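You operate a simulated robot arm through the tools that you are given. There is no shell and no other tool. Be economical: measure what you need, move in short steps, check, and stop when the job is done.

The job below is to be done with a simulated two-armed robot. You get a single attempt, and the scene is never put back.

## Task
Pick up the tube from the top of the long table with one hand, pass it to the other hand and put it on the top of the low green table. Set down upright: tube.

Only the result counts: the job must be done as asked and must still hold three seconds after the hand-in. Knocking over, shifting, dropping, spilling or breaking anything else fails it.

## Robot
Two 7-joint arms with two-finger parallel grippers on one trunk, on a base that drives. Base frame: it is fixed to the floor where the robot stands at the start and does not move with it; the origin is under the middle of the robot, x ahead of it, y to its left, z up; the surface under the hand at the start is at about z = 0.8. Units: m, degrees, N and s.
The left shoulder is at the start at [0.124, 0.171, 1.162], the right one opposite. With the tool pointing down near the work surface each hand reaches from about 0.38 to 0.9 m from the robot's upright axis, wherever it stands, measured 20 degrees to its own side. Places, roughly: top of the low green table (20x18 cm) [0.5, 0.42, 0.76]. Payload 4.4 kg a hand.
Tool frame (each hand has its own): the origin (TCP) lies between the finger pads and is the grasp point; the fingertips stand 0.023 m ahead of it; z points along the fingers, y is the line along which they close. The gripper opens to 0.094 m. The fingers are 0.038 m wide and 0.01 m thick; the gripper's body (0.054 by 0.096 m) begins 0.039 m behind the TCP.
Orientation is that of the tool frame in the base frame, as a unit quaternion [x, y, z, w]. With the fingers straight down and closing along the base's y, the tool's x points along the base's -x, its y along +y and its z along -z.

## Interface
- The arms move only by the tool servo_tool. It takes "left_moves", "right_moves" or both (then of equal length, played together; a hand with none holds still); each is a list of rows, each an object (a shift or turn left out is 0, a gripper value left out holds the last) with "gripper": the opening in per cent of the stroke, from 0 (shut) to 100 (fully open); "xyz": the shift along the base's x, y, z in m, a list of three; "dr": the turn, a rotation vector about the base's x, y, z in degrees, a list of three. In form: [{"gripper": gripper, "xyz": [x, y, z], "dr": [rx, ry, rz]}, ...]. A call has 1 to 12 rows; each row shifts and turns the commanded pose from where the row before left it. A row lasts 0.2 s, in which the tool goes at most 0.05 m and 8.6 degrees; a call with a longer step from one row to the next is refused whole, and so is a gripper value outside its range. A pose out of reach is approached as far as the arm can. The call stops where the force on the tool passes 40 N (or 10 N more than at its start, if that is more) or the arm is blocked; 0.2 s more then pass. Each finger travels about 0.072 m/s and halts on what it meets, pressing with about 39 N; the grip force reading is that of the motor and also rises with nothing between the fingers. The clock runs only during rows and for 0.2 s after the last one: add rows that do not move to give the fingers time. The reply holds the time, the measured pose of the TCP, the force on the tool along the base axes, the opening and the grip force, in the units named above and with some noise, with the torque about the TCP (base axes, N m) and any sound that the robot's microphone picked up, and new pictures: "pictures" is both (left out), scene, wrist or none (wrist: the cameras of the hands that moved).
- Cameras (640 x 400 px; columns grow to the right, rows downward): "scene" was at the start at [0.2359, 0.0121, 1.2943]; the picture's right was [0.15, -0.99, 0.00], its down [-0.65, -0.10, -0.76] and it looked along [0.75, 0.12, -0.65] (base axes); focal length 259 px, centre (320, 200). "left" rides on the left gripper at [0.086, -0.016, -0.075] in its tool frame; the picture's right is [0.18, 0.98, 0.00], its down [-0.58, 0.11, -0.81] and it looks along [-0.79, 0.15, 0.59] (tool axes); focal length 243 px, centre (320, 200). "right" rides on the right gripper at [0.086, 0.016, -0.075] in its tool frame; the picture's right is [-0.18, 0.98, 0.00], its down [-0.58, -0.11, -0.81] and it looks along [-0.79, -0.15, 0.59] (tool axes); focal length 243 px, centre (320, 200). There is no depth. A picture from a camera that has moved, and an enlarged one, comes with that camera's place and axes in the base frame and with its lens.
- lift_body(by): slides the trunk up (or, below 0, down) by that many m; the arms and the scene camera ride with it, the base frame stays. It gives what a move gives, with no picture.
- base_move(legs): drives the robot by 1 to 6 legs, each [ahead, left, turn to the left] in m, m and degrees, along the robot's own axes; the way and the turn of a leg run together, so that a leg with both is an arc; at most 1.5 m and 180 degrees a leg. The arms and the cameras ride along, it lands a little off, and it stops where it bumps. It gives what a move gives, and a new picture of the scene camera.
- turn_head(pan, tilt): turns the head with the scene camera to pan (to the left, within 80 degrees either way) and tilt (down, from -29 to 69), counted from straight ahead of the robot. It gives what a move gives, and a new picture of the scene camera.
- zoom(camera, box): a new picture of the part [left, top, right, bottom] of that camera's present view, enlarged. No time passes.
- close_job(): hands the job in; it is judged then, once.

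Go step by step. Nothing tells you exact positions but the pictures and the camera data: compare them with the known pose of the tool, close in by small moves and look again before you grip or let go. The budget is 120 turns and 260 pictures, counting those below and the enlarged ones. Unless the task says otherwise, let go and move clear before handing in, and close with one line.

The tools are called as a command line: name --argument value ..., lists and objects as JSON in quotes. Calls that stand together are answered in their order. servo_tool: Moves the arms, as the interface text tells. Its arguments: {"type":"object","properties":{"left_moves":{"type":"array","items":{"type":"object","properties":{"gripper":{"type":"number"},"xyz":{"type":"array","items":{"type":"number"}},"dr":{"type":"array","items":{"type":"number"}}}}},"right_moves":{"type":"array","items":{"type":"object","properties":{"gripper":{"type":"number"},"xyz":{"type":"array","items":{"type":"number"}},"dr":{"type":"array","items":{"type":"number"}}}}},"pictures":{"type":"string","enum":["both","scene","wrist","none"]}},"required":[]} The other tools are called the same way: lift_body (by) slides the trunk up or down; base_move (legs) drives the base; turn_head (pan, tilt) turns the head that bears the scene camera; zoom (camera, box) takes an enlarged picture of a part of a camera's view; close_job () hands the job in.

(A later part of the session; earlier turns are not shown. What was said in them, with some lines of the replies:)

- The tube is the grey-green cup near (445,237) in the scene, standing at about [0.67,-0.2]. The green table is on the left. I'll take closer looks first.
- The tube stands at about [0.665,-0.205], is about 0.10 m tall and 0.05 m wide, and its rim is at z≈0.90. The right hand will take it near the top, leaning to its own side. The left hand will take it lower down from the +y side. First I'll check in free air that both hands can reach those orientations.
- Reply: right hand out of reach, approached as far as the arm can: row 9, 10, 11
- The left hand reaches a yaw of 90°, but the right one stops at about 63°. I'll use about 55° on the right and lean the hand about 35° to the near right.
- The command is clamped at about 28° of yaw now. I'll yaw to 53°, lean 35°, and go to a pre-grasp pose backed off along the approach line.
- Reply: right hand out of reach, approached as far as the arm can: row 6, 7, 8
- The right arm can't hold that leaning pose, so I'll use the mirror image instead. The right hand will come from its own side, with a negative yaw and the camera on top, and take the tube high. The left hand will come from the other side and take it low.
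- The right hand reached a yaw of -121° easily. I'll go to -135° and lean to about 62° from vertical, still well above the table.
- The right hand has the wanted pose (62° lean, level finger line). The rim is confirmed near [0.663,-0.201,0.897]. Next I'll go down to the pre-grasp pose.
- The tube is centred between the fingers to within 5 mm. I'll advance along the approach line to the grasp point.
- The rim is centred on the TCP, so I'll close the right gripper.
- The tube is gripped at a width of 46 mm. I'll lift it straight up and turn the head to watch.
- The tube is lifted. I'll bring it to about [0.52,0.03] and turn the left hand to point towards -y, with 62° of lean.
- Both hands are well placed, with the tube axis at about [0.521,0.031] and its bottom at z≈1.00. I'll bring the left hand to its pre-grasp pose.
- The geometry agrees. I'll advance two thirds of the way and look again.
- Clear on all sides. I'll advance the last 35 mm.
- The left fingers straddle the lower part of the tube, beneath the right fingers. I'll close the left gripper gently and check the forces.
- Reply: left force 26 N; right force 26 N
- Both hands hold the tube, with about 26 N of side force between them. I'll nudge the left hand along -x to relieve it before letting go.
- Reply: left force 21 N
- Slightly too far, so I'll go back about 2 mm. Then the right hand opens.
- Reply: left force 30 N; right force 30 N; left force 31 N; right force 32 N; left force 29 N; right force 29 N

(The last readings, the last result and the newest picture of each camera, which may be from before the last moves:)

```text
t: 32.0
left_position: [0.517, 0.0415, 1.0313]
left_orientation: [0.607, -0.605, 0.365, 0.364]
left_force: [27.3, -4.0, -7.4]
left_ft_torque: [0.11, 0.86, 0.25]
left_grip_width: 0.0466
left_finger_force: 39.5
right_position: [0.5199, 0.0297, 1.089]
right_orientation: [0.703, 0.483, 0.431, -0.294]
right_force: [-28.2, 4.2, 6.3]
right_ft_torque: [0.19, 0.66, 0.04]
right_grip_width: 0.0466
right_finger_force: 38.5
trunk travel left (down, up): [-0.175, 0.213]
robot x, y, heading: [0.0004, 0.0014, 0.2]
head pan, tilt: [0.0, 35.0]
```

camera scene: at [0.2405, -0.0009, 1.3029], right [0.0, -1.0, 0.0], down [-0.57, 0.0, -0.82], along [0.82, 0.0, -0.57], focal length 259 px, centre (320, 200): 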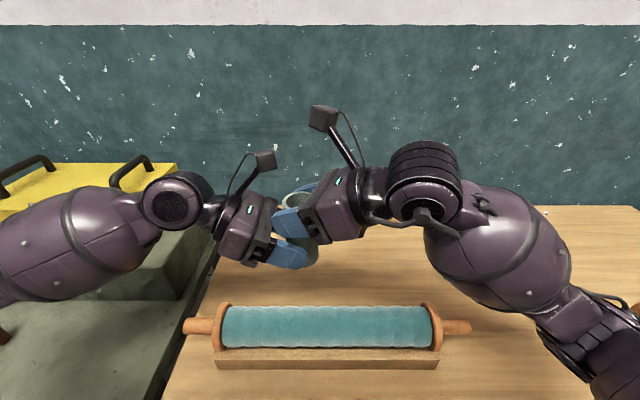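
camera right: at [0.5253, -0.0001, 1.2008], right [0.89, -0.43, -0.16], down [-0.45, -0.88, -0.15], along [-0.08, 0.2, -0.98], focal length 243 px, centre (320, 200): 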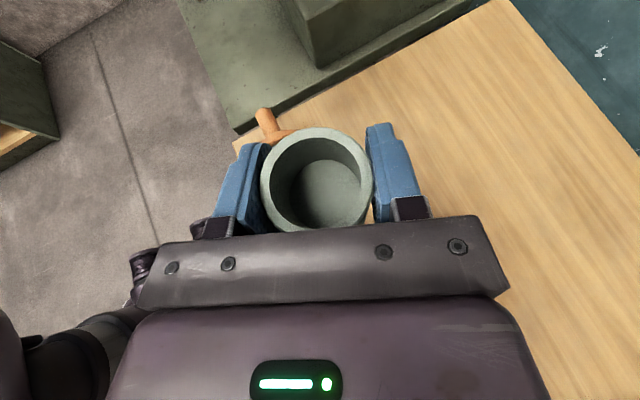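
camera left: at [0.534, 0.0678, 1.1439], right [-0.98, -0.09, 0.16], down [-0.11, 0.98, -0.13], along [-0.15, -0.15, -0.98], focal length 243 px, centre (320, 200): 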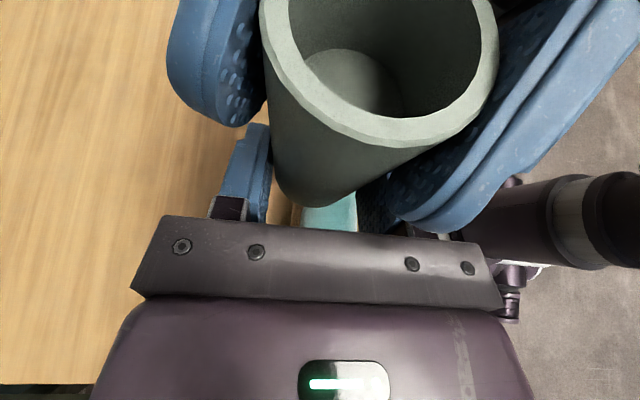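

The leftover squeeze is small and harmless. I'll open the right hand while the left holds.

servo_tool --right_moves '[{"gripper": 60}, {"gripper": 75}, {"gripper": 90}, {}, {}]'

zoom --camera "scene" --box '[160, 120, 416, 280]'

```text
t: 33.2
left_position: [0.5179, 0.0415, 1.0319]
left_orientation: [0.606, -0.606, 0.364, 0.364]
left_force: [-6.5, 15.2, -13.9]
left_ft_torque: [-0.89, -0.79, -0.45]
left_grip_width: 0.0464
left_finger_force: 38.4
right_position: [0.5206, 0.0298, 1.0903]
right_orientation: [0.703, 0.483, 0.431, -0.294]
right_force: [6.4, -15.6, 14.6]
right_ft_torque: [0.25, 0.43, 0.4]
right_grip_width: 0.0791
right_finger_force: 0.0
trunk travel left (down, up): [-0.175, 0.213]
robot x, y, heading: [-0.001, -0.0033, -0.1]
head pan, tilt: [0.0, 35.0]
camera scene: at [0.2405, -0.0008, 1.3029], right [0.0, -1.0, 0.0], down [-0.57, 0.0, -0.82], along [0.82, 0.0, -0.57], focal length 259 px, centre (320, 200)
camera right: at [0.5246, -0.0013, 1.2021], right [0.89, -0.43, -0.16], down [-0.45, -0.88, -0.15], along [-0.08, 0.21, -0.98], focal length 243 px, centre (320, 200)
```

scene: 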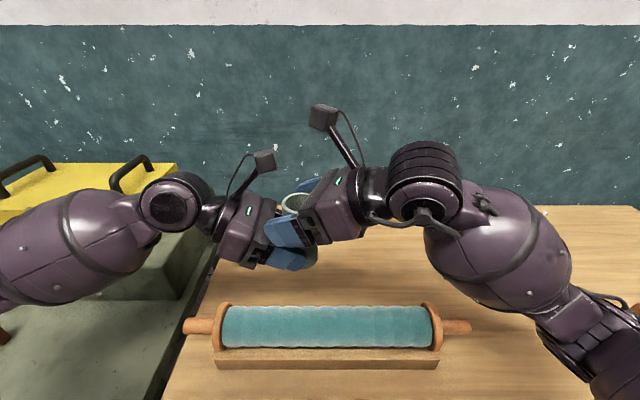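
right: 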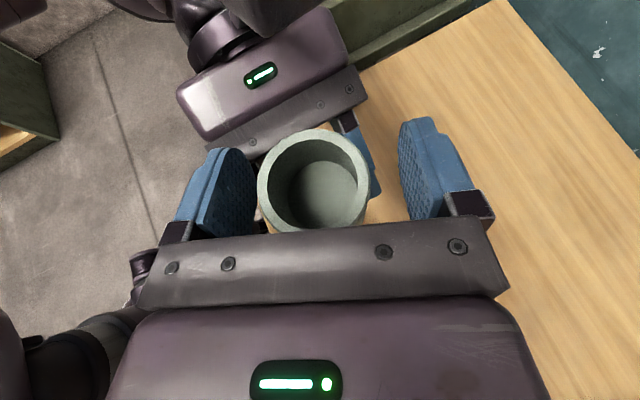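

```text
2.50 times, centred on (288, 200) of scene
camera zoom: at [0.2405, -0.0008, 1.3029], right [0.0, -1.0, 0.0], down [-0.57, 0.0, -0.82], along [0.82, 0.0, -0.57], focal length 648 px, centre (400, 200)
```

zoom: 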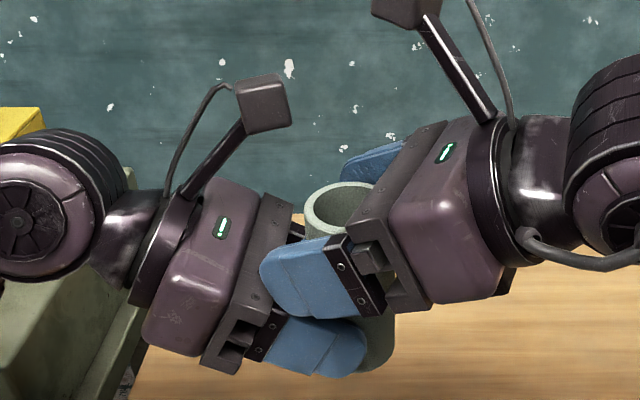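

The tube stays in the left hand, but the open right finger touches the left gripper. I'll narrow the right a little and then back it off along its approach line.

servo_tool --right_moves '[{"gripper": 66}, {}]' --pictures "none"

```text
t: 33.8
left_position: [0.5183, 0.041, 1.0333]
left_orientation: [0.607, -0.606, 0.364, 0.364]
left_force: [15.8, 2.7, -15.5]
left_ft_torque: [-0.33, -0.1, -0.36]
left_grip_width: 0.0464
left_finger_force: 39.2
right_position: [0.5192, 0.0293, 1.0881]
right_orientation: [0.703, 0.484, 0.43, -0.294]
right_force: [-15.0, -4.1, 16.4]
right_ft_torque: [0.33, 0.99, 0.52]
right_grip_width: 0.0674
right_finger_force: 6.3
trunk travel left (down, up): [-0.175, 0.213]
robot x, y, heading: [-0.0021, 0.0015, 0.0]
head pan, tilt: [0.0, 35.0]
```

servo_tool --right_moves '[{"xyz": [0, 0, 0.003]}, {"xyz": [-0.001, -0.003, 0.003]}, {}]' --pictures "wrist"

```text
t: 34.6
left_position: [0.5172, 0.041, 1.0322]
left_orientation: [-0.605, 0.606, -0.364, -0.366]
left_force: [-0.2, -0.4, -0.7]
left_ft_torque: [0.04, 0.0, 0.0]
left_grip_width: 0.0464
left_finger_force: 39.2
right_position: [0.5209, 0.0276, 1.0947]
right_orientation: [0.704, 0.484, 0.43, -0.293]
right_force: [-0.2, 0.7, -0.9]
right_ft_torque: [-0.01, -0.05, -0.03]
right_grip_width: 0.062
right_finger_force: 0.0
trunk travel left (down, up): [-0.175, 0.213]
robot x, y, heading: [-0.0039, 0.001, -0.2]
head pan, tilt: [0.0, 35.0]
camera right: at [0.5246, -0.0039, 1.2072], right [0.89, -0.43, -0.16], down [-0.46, -0.88, -0.15], along [-0.08, 0.2, -0.98], focal length 243 px, centre (320, 200)
```

right: 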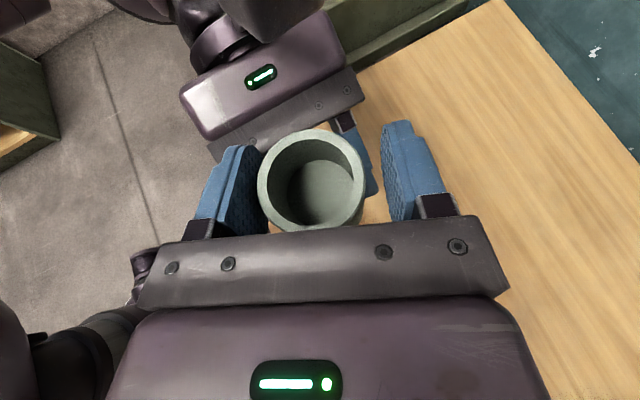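

Both hands are free of force and the left holds the tube. I'll withdraw the right hand backwards along its approach line.

servo_tool --right_moves '[{"xyz": [-0.002, 0.001, 0], "gripper": 74}, {"xyz": [-0.004, -0.0104, 0.0059]}, {"xyz": [-0.008, -0.0207, 0.0117]}, {"xyz": [-0.008, -0.0207, 0.0117]}, {"xyz": [-0.008, -0.0207, 0.0117]}, {"xyz": [-0.008, -0.0207, 0.0117]}, {"xyz": [-0.008, -0.03, 0.0117]}, {"xyz": [-0.008, -0.03, 0.0117]}, {"xyz": [0, -0.04, 0.0]}, {"xyz": [0, -0.04, 0.0]}]'

zoom --camera "scene" --box '[160, 120, 416, 280]'

zoom --camera "left" --box '[0, 0, 640, 400]'

```text
t: 36.8
left_position: [0.5171, 0.0413, 1.0328]
left_orientation: [-0.606, 0.606, -0.364, -0.364]
left_force: [-0.4, 0.2, -0.6]
left_ft_torque: [0.01, -0.04, 0.0]
left_grip_width: 0.0464
left_finger_force: 39.0
right_position: [0.4636, -0.2077, 1.1703]
right_orientation: [0.703, 0.483, 0.431, -0.294]
right_force: [-0.3, -0.1, 0.3]
right_ft_torque: [0.0, -0.03, 0.01]
right_grip_width: 0.0696
right_finger_force: 0.0
trunk travel left (down, up): [-0.175, 0.213]
robot x, y, heading: [0.0006, -0.0017, 0.1]
head pan, tilt: [0.0, 35.0]
camera scene: at [0.2401, -0.0014, 1.3031], right [0.0, -1.0, 0.0], down [-0.57, 0.0, -0.82], along [0.82, 0.0, -0.57], focal length 259 px, centre (320, 200)
camera right: at [0.4689, -0.2384, 1.2829], right [0.89, -0.43, -0.16], down [-0.45, -0.88, -0.15], along [-0.08, 0.21, -0.98], focal length 243 px, centre (320, 200)
```

scene: 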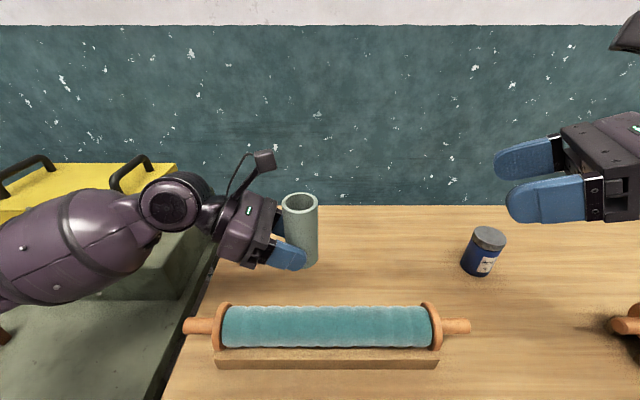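
right: 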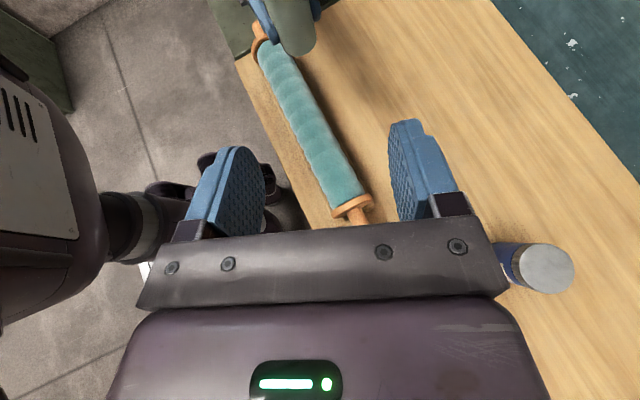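

```text
2.50 times, centred on (288, 200) of scene
camera zoom: at [0.2401, -0.0014, 1.3031], right [0.0, -1.0, 0.0], down [-0.57, 0.0, -0.82], along [0.82, 0.0, -0.57], focal length 648 px, centre (400, 200)
```

zoom: 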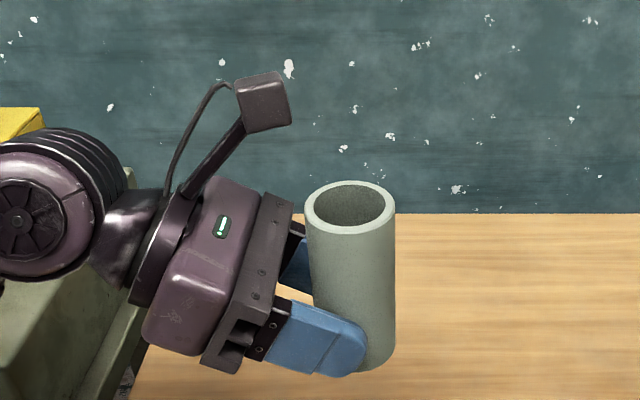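

```text
1.00 times, centred on (320, 200) of left (not enlarged: the box is as wide or as high as the picture)
camera zoom: at [0.533, 0.067, 1.1447], right [-0.98, -0.09, 0.16], down [-0.11, 0.98, -0.13], along [-0.15, -0.15, -0.98], focal length 243 px, centre (320, 200)
```

zoom: 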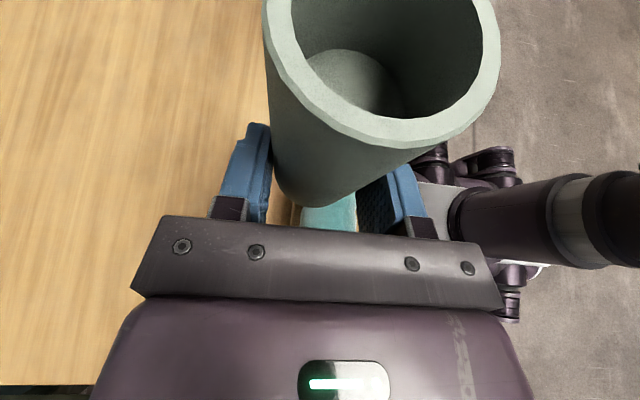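

The handover is done: the tube is upright in the left hand, with its bottom about 32 mm below the left TCP. I'll carry it over the green table at this height and park the right hand where it is.

servo_tool --left_moves '[{"xyz": [-0.003, 0.02, 0]}, {"xyz": [-0.003, 0.035, 0]}, {"xyz": [-0.003, 0.04, 0]}, {"xyz": [-0.003, 0.04, 0]}, {"xyz": [-0.003, 0.04, 0]}, {"xyz": [-0.003, 0.04, 0]}, {"xyz": [-0.003, 0.04, 0]}, {"xyz": [-0.003, 0.04, 0]}, {"xyz": [-0.003, 0.04, 0]}, {"xyz": [-0.003, 0.035, 0]}, {"xyz": [0, 0.02, 0]}]' --pictures "wrist"

turn_head --pan 45 --tilt 40

```text
t: 39.2
left_position: [0.4859, 0.4307, 1.0314]
left_orientation: [0.606, -0.606, 0.365, 0.364]
left_force: [0.4, 0.7, -1.1]
left_ft_torque: [0.0, 0.03, 0.01]
left_grip_width: 0.0466
left_finger_force: 38.9
right_position: [0.4645, -0.2057, 1.1699]
right_orientation: [0.704, 0.483, 0.43, -0.292]
right_force: [-0.1, -0.2, 0.2]
right_ft_torque: [0.01, 0.03, -0.03]
right_grip_width: 0.0696
right_finger_force: 0.1
trunk travel left (down, up): [-0.175, 0.213]
robot x, y, heading: [-0.0018, -0.0005, -0.4]
head pan, tilt: [0.0, 35.0]
camera left: at [0.5018, 0.4561, 1.1431], right [-0.98, -0.09, 0.16], down [-0.11, 0.98, -0.14], along [-0.15, -0.15, -0.98], focal length 243 px, centre (320, 200)
```

left: 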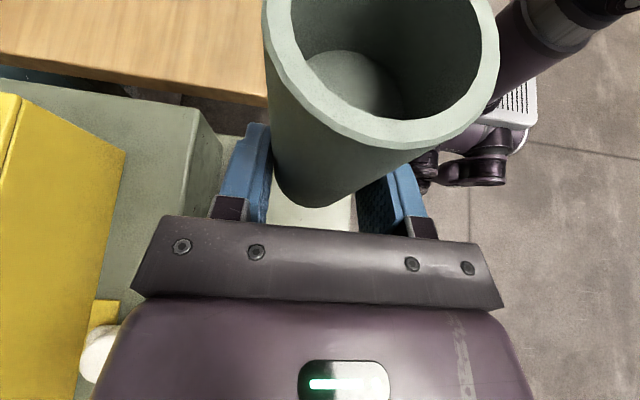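

```text
t: 40.4
left_position: [0.4849, 0.4279, 1.03]
left_orientation: [-0.606, 0.606, -0.364, -0.365]
left_force: [0.4, -0.3, 0.6]
left_ft_torque: [0.0, 0.02, -0.01]
left_grip_width: 0.0464
left_finger_force: 38.9
right_position: [0.4649, -0.207, 1.169]
right_orientation: [0.704, 0.484, 0.429, -0.293]
right_force: [-0.5, 0.4, 0.2]
right_ft_torque: [0.01, 0.0, 0.01]
right_grip_width: 0.0696
right_finger_force: 0.1
trunk travel left (down, up): [-0.175, 0.213]
robot x, y, heading: [-0.0013, -0.0017, -0.0]
head pan, tilt: [45.0, 40.0]
camera scene: at [0.2127, 0.0592, 1.2954], right [0.71, -0.71, 0.0], down [-0.45, -0.45, -0.77], along [0.54, 0.54, -0.64], focal length 259 px, centre (320, 200)
```

scene: 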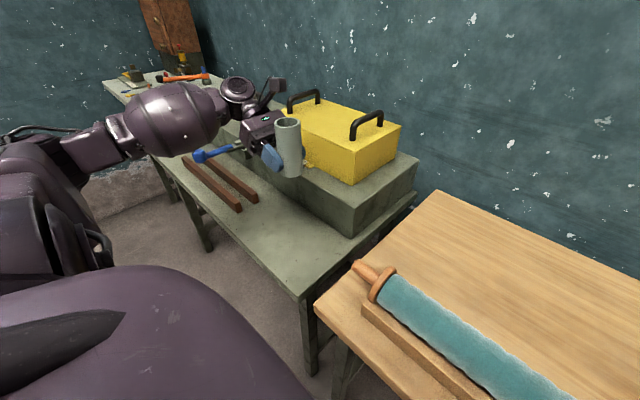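

The tube is above the free patch of the green table and clear of the step and the bars. I'll lower it by 0.20 m and look.

servo_tool --left_moves '[{"xyz": [0, 0, -0.03]}, {"xyz": [0, 0, -0.04]}, {"xyz": [0, 0, -0.04]}, {"xyz": [0, 0, -0.04]}, {"xyz": [0, 0, -0.03]}, {"xyz": [0, 0, -0.02]}, {}]'

zoom --camera "scene" --box '[200, 100, 440, 250]'

```text
t: 42.0
left_position: [0.4873, 0.4313, 0.8326]
left_orientation: [0.606, -0.606, 0.364, 0.364]
left_force: [0.0, -0.2, -0.3]
left_ft_torque: [0.02, 0.01, 0.02]
left_grip_width: 0.0464
left_finger_force: 39.1
right_position: [0.4657, -0.2057, 1.1709]
right_orientation: [0.704, 0.484, 0.429, -0.293]
right_force: [-0.1, -0.4, -0.4]
right_ft_torque: [0.01, 0.03, 0.01]
right_grip_width: 0.0696
right_finger_force: 0.0
trunk travel left (down, up): [-0.175, 0.213]
robot x, y, heading: [-0.0, 0.001, 0.1]
head pan, tilt: [45.0, 40.0]
camera scene: at [0.2125, 0.0592, 1.2954], right [0.71, -0.71, 0.0], down [-0.45, -0.45, -0.77], along [0.54, 0.54, -0.64], focal length 259 px, centre (320, 200)
camera left: at [0.5029, 0.4578, 0.9446], right [-0.98, -0.09, 0.16], down [-0.11, 0.98, -0.13], along [-0.15, -0.15, -0.98], focal length 243 px, centre (320, 200)
```

scene: 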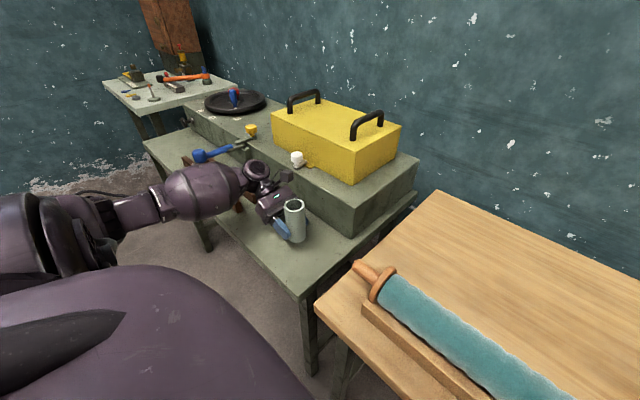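
left: 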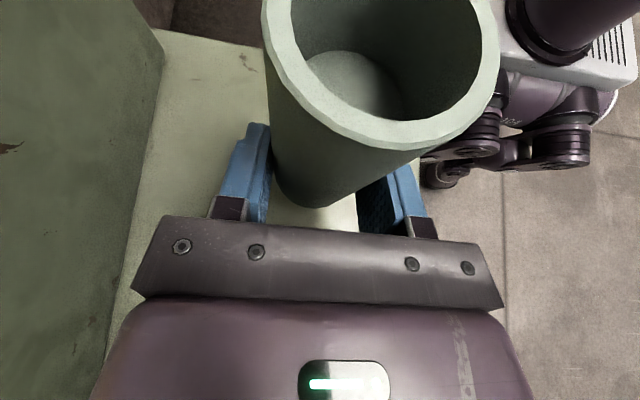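

```text
2.67 times, centred on (320, 175) of scene
camera zoom: at [0.2125, 0.0592, 1.2954], right [0.71, -0.71, 0.0], down [-0.45, -0.45, -0.77], along [0.54, 0.54, -0.64], focal length 691 px, centre (320, 267)
```

zoom: 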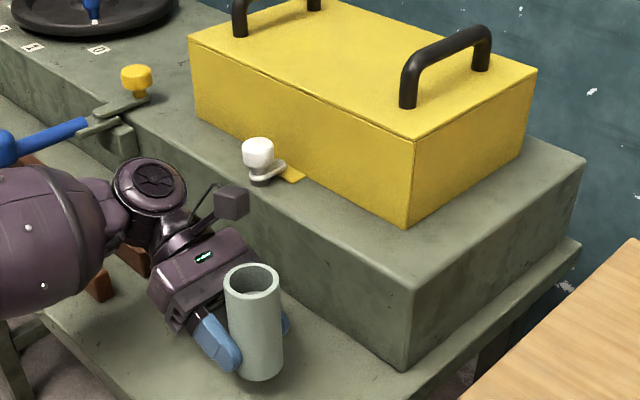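

Clear of everything. The tube's bottom is at about 0.80, so I'll lower 27 mm more, then feel for contact in small steps.

servo_tool --left_moves '[{"xyz": [0, 0, -0.012]}, {"xyz": [0, 0, -0.01]}, {"xyz": [0, 0, -0.006]}, {}]' --pictures "none"

zoom --camera "scene" --box '[240, 170, 352, 240]'

```text
t: 43.0
left_position: [0.4889, 0.4327, 0.8042]
left_orientation: [0.606, -0.606, 0.365, 0.364]
left_force: [0.0, 0.3, 0.2]
left_ft_torque: [-0.03, 0.02, 0.01]
left_grip_width: 0.0466
left_finger_force: 39.1
right_position: [0.465, -0.2066, 1.1704]
right_orientation: [0.704, 0.483, 0.43, -0.293]
right_force: [0.5, -0.5, -0.1]
right_ft_torque: [0.03, 0.0, 0.01]
right_grip_width: 0.0698
right_finger_force: 0.0
trunk travel left (down, up): [-0.175, 0.213]
robot x, y, heading: [-0.0006, 0.0009, -0.2]
head pan, tilt: [45.0, 40.0]
```

```text
5.71 times, centred on (296, 205) of scene
camera zoom: at [0.2125, 0.0592, 1.2954], right [0.71, -0.71, 0.0], down [-0.45, -0.45, -0.77], along [0.54, 0.54, -0.64], focal length 1480 px, centre (457, 171)
```

zoom: 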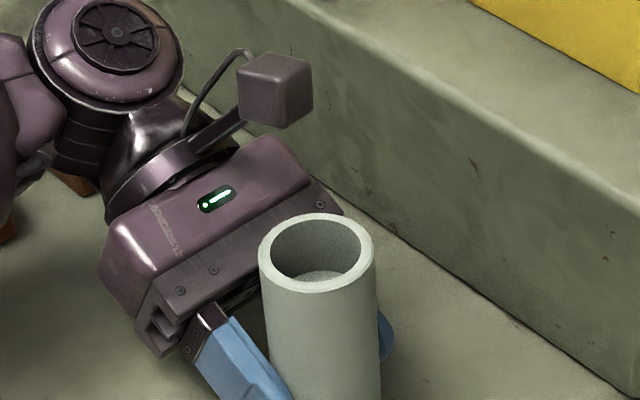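

servo_tool --left_moves '[{"xyz": [0, 0, -0.004]}, {"xyz": [0, 0, -0.003]}]' --pictures "none"

zoom --camera "scene" --box '[240, 200, 352, 270]'

```text
t: 43.5
left_position: [0.488, 0.4329, 0.7969]
left_orientation: [-0.606, 0.606, -0.364, -0.365]
left_force: [0.1, -1.0, 0.1]
left_ft_torque: [-0.02, 0.01, 0.02]
left_grip_width: 0.0466
left_finger_force: 39.0
right_position: [0.464, -0.2059, 1.1699]
right_orientation: [0.704, 0.484, 0.43, -0.294]
right_force: [0.0, -0.8, 0.5]
right_ft_torque: [-0.01, -0.01, 0.01]
right_grip_width: 0.0696
right_finger_force: 0.2
trunk travel left (down, up): [-0.175, 0.213]
robot x, y, heading: [-0.0005, 0.0004, -0.2]
head pan, tilt: [45.0, 40.0]
```

```text
5.71 times, centred on (296, 235) of scene
camera zoom: at [0.2126, 0.0592, 1.2954], right [0.71, -0.71, 0.0], down [-0.45, -0.45, -0.77], along [0.54, 0.54, -0.64], focal length 1480 px, centre (457, 0)
```

zoom: 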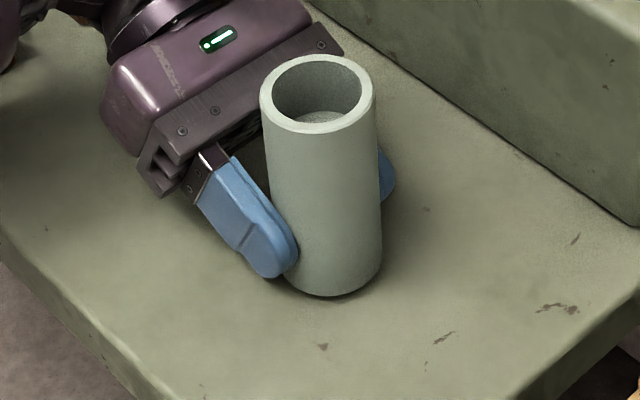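

A thin shadow still shows under the tube. I'll continue in 2 mm steps until I feel contact.

servo_tool --left_moves '[{"xyz": [0, 0, -0.002]}, {"xyz": [0, 0, -0.001]}]' --pictures "none"

```text
t: 44.1
left_position: [0.4878, 0.4315, 0.7927]
left_orientation: [-0.606, 0.607, -0.364, -0.365]
left_force: [0.3, 0.4, -0.3]
left_ft_torque: [0.04, 0.01, 0.0]
left_grip_width: 0.0466
left_finger_force: 38.8
right_position: [0.4649, -0.2061, 1.1692]
right_orientation: [0.704, 0.483, 0.43, -0.293]
right_force: [0.7, -0.8, 0.0]
right_ft_torque: [-0.02, 0.02, -0.01]
right_grip_width: 0.0696
right_finger_force: 0.0
trunk travel left (down, up): [-0.175, 0.213]
robot x, y, heading: [-0.0012, 0.0005, -0.1]
head pan, tilt: [45.0, 40.0]
```

servo_tool --left_moves '[{"xyz": [0, 0, -0.0015]}, {}]' --pictures "none"

zoom --camera "scene" --box '[272, 225, 328, 260]'

```text
t: 44.8
left_position: [0.4875, 0.4316, 0.7932]
left_orientation: [0.606, -0.606, 0.365, 0.364]
left_force: [-0.1, 0.1, -0.2]
left_ft_torque: [0.01, -0.01, 0.0]
left_grip_width: 0.0469
left_finger_force: 38.7
right_position: [0.4649, -0.2076, 1.1698]
right_orientation: [0.704, 0.483, 0.43, -0.293]
right_force: [0.3, -0.3, 0.1]
right_ft_torque: [0.0, 0.01, 0.0]
right_grip_width: 0.07
right_finger_force: 0.1
trunk travel left (down, up): [-0.175, 0.213]
robot x, y, heading: [0.0036, -0.0016, -0.0]
head pan, tilt: [45.0, 40.0]
```

```text
11.43 times, centred on (300, 242) of scene
camera zoom: at [0.2126, 0.0592, 1.2954], right [0.71, -0.71, 0.0], down [-0.45, -0.45, -0.77], along [0.54, 0.54, -0.64], focal length 2961 px, centre (549, -286)
```

zoom: 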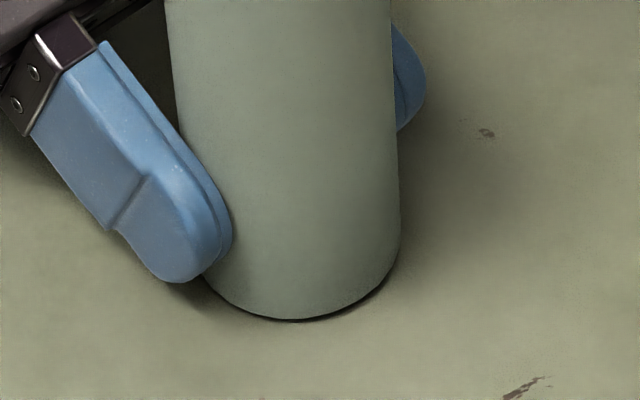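

servo_tool --left_moves '[{"xyz": [0, 0, -0.0012]}, {}]' --pictures "none"

servo_tool --left_moves '[{"xyz": [0, 0, -0.001]}, {}]' --pictures "none"

zoom --camera "scene" --box '[272, 225, 328, 260]'

```text
t: 45.4
left_position: [0.4879, 0.4322, 0.7912]
left_orientation: [0.606, -0.606, 0.365, 0.364]
left_force: [0.1, 0.2, 0.4]
left_ft_torque: [-0.02, 0.0, 0.01]
left_grip_width: 0.0465
left_finger_force: 38.8
right_position: [0.4638, -0.2066, 1.1695]
right_orientation: [0.704, 0.484, 0.43, -0.293]
right_force: [0.3, 0.8, -0.2]
right_ft_torque: [0.03, 0.0, -0.02]
right_grip_width: 0.0696
right_finger_force: 0.1
trunk travel left (down, up): [-0.175, 0.213]
robot x, y, heading: [-0.0012, 0.0013, -0.0]
head pan, tilt: [45.0, 40.0]
```

```text
t: 46.0
left_position: [0.4873, 0.4313, 0.7906]
left_orientation: [-0.606, 0.607, -0.364, -0.364]
left_force: [-1.3, 0.5, 4.3]
left_ft_torque: [-0.06, 0.08, -0.01]
left_grip_width: 0.0465
left_finger_force: 39.1
right_position: [0.4648, -0.2074, 1.1699]
right_orientation: [0.703, 0.484, 0.431, -0.294]
right_force: [-0.1, 0.5, -0.2]
right_ft_torque: [0.01, 0.0, 0.02]
right_grip_width: 0.0696
right_finger_force: 0.1
trunk travel left (down, up): [-0.175, 0.213]
robot x, y, heading: [0.0016, 0.0012, 0.0]
head pan, tilt: [45.0, 40.0]
```

```text
11.43 times, centred on (300, 242) of scene
camera zoom: at [0.2122, 0.0591, 1.2956], right [0.71, -0.71, 0.0], down [-0.45, -0.45, -0.77], along [0.54, 0.54, -0.64], focal length 2961 px, centre (549, -286)
```

zoom: 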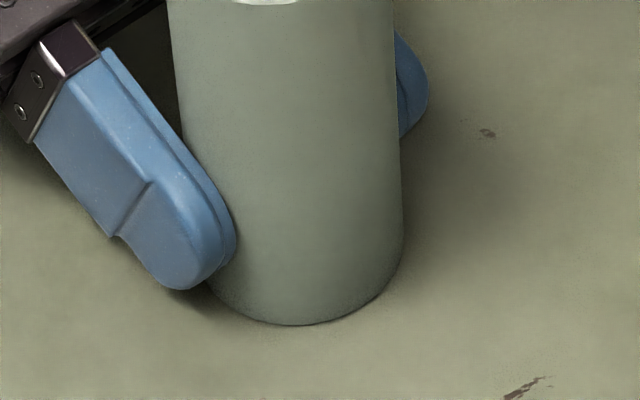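

Contact: 4.3 N, and the shadow line is gone. I'll open the left gripper slowly.

servo_tool --left_moves '[{"gripper": 52}, {"gripper": 55}, {"gripper": 62}, {"gripper": 75}, {"gripper": 90}, {}]'

zoom --camera "scene" --box '[240, 190, 352, 260]'

```text
t: 47.4
left_position: [0.4877, 0.4312, 0.7896]
left_orientation: [0.607, -0.606, 0.365, 0.363]
left_force: [0.7, 0.3, 1.5]
left_ft_torque: [0.01, 0.0, 0.02]
left_grip_width: 0.0847
left_finger_force: 0.0
right_position: [0.4646, -0.2077, 1.1695]
right_orientation: [0.704, 0.483, 0.43, -0.293]
right_force: [-1.1, 0.0, 0.1]
right_ft_torque: [0.03, 0.01, -0.07]
right_grip_width: 0.0697
right_finger_force: 0.0
trunk travel left (down, up): [-0.175, 0.213]
robot x, y, heading: [0.0021, 0.0004, 0.1]
head pan, tilt: [45.0, 40.0]
camera scene: at [0.2126, 0.0592, 1.2954], right [0.71, -0.71, 0.0], down [-0.45, -0.45, -0.77], along [0.54, 0.54, -0.64], focal length 259 px, centre (320, 200)
camera left: at [0.504, 0.4572, 0.9023], right [-0.98, -0.09, 0.16], down [-0.11, 0.98, -0.13], along [-0.15, -0.15, -0.98], focal length 243 px, centre (320, 200)
```

scene: 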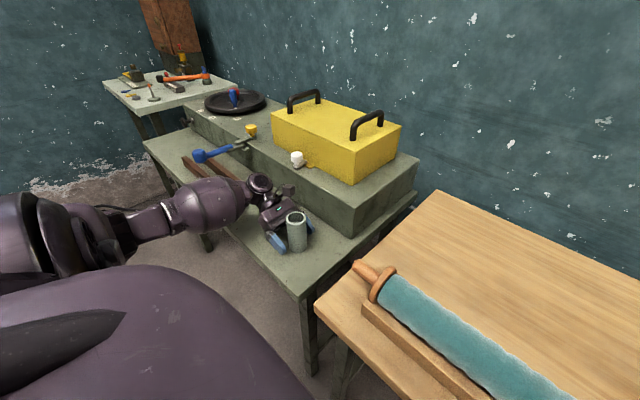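
left: 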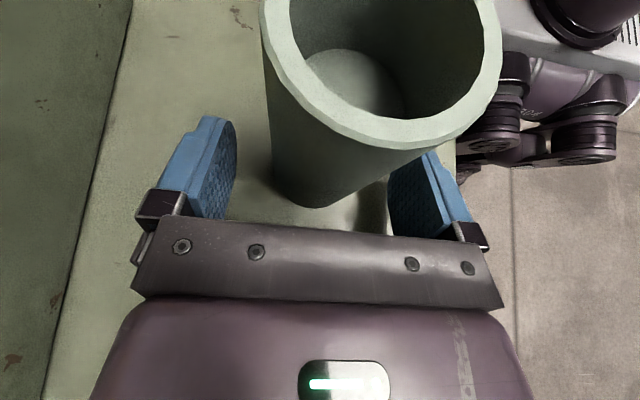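

```text
5.71 times, centred on (296, 225) of scene
camera zoom: at [0.2126, 0.0592, 1.2954], right [0.71, -0.71, 0.0], down [-0.45, -0.45, -0.77], along [0.54, 0.54, -0.64], focal length 1480 px, centre (457, 57)
```

zoom: 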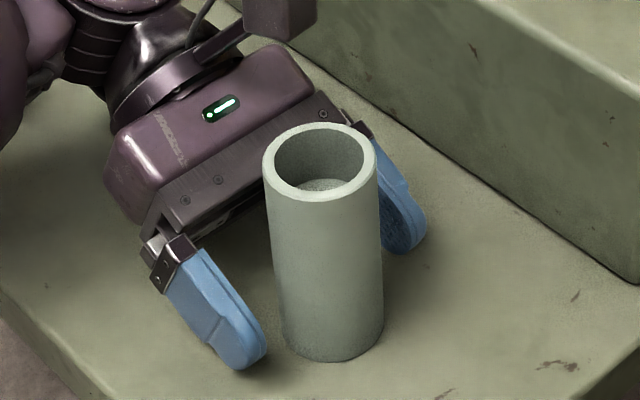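

The tube stands free and upright. I'll back the left hand off along its approach line, then raise it.

servo_tool --left_moves '[{"xyz": [0, 0.009, 0.0048]}, {"xyz": [0, 0.0177, 0.0094]}, {"xyz": [0, 0.0177, 0.0094]}, {"xyz": [0, 0.0177, 0.0094]}, {"xyz": [0, 0.0177, 0.0094]}, {"xyz": [0, 0.0177, 0.0094]}, {"xyz": [0, 0.01, 0.03]}, {"xyz": [0, 0, 0.04]}, {"xyz": [0, 0, 0.04]}, {"xyz": [0, 0, 0.04]}]'

zoom --camera "scene" --box '[240, 190, 352, 260]'

```text
t: 49.5
left_position: [0.4864, 0.5392, 0.9932]
left_orientation: [-0.606, 0.606, -0.364, -0.365]
left_force: [0.2, 0.3, -0.4]
left_ft_torque: [0.01, -0.01, 0.01]
left_grip_width: 0.0847
left_finger_force: 0.1
right_position: [0.4638, -0.2073, 1.1693]
right_orientation: [0.703, 0.484, 0.431, -0.294]
right_force: [-0.2, -0.3, -0.4]
right_ft_torque: [-0.01, -0.04, 0.02]
right_grip_width: 0.0697
right_finger_force: 0.0
trunk travel left (down, up): [-0.175, 0.213]
robot x, y, heading: [-0.0033, 0.0009, -0.1]
head pan, tilt: [45.0, 40.0]
camera scene: at [0.2121, 0.0589, 1.2955], right [0.71, -0.71, 0.0], down [-0.45, -0.45, -0.77], along [0.54, 0.54, -0.64], focal length 259 px, centre (320, 200)
camera left: at [0.5028, 0.5641, 1.1046], right [-0.98, -0.09, 0.16], down [-0.11, 0.98, -0.13], along [-0.15, -0.15, -0.98], focal length 243 px, centre (320, 200)
```

scene: 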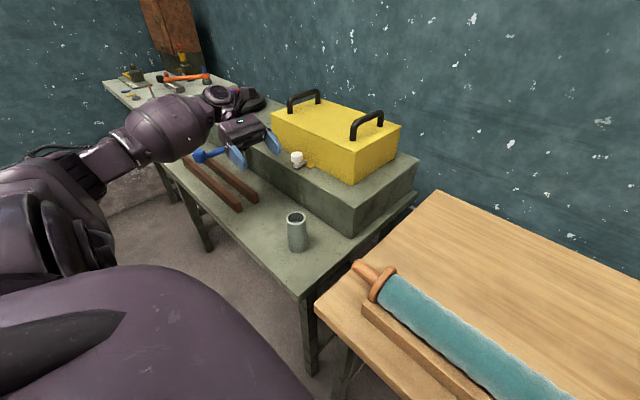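
left: 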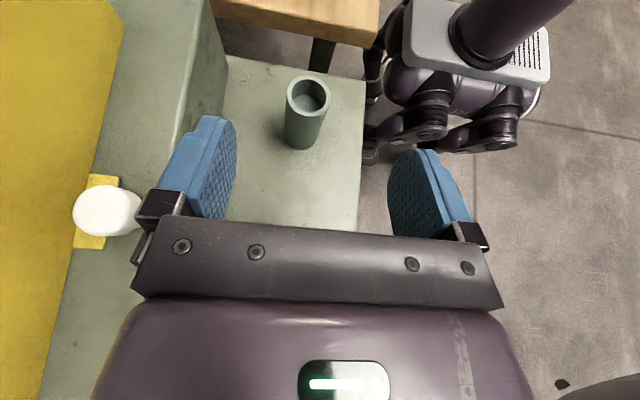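

```text
5.71 times, centred on (296, 225) of scene
camera zoom: at [0.2121, 0.0589, 1.2955], right [0.71, -0.71, 0.0], down [-0.45, -0.45, -0.77], along [0.54, 0.54, -0.64], focal length 1480 px, centre (457, 57)
```

zoom: 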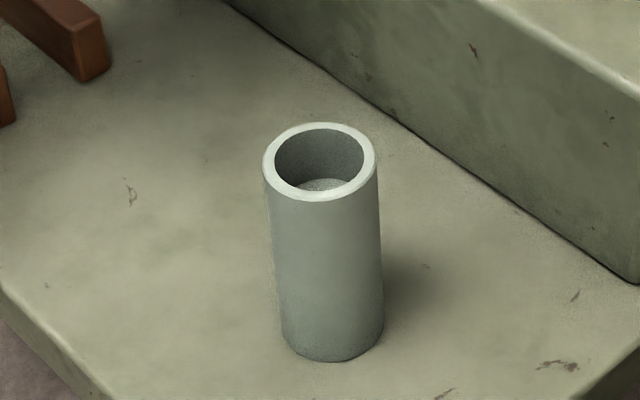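

The tube stands upright on the low green table, and both hands are clear of it. Nothing else looks disturbed, so I'm handing in.

close_job

```text
The job is handed in.
```

The right hand picked the tube up from the long table and passed it to the left. The left set it upright on the low green table, and both hands are clear of it.
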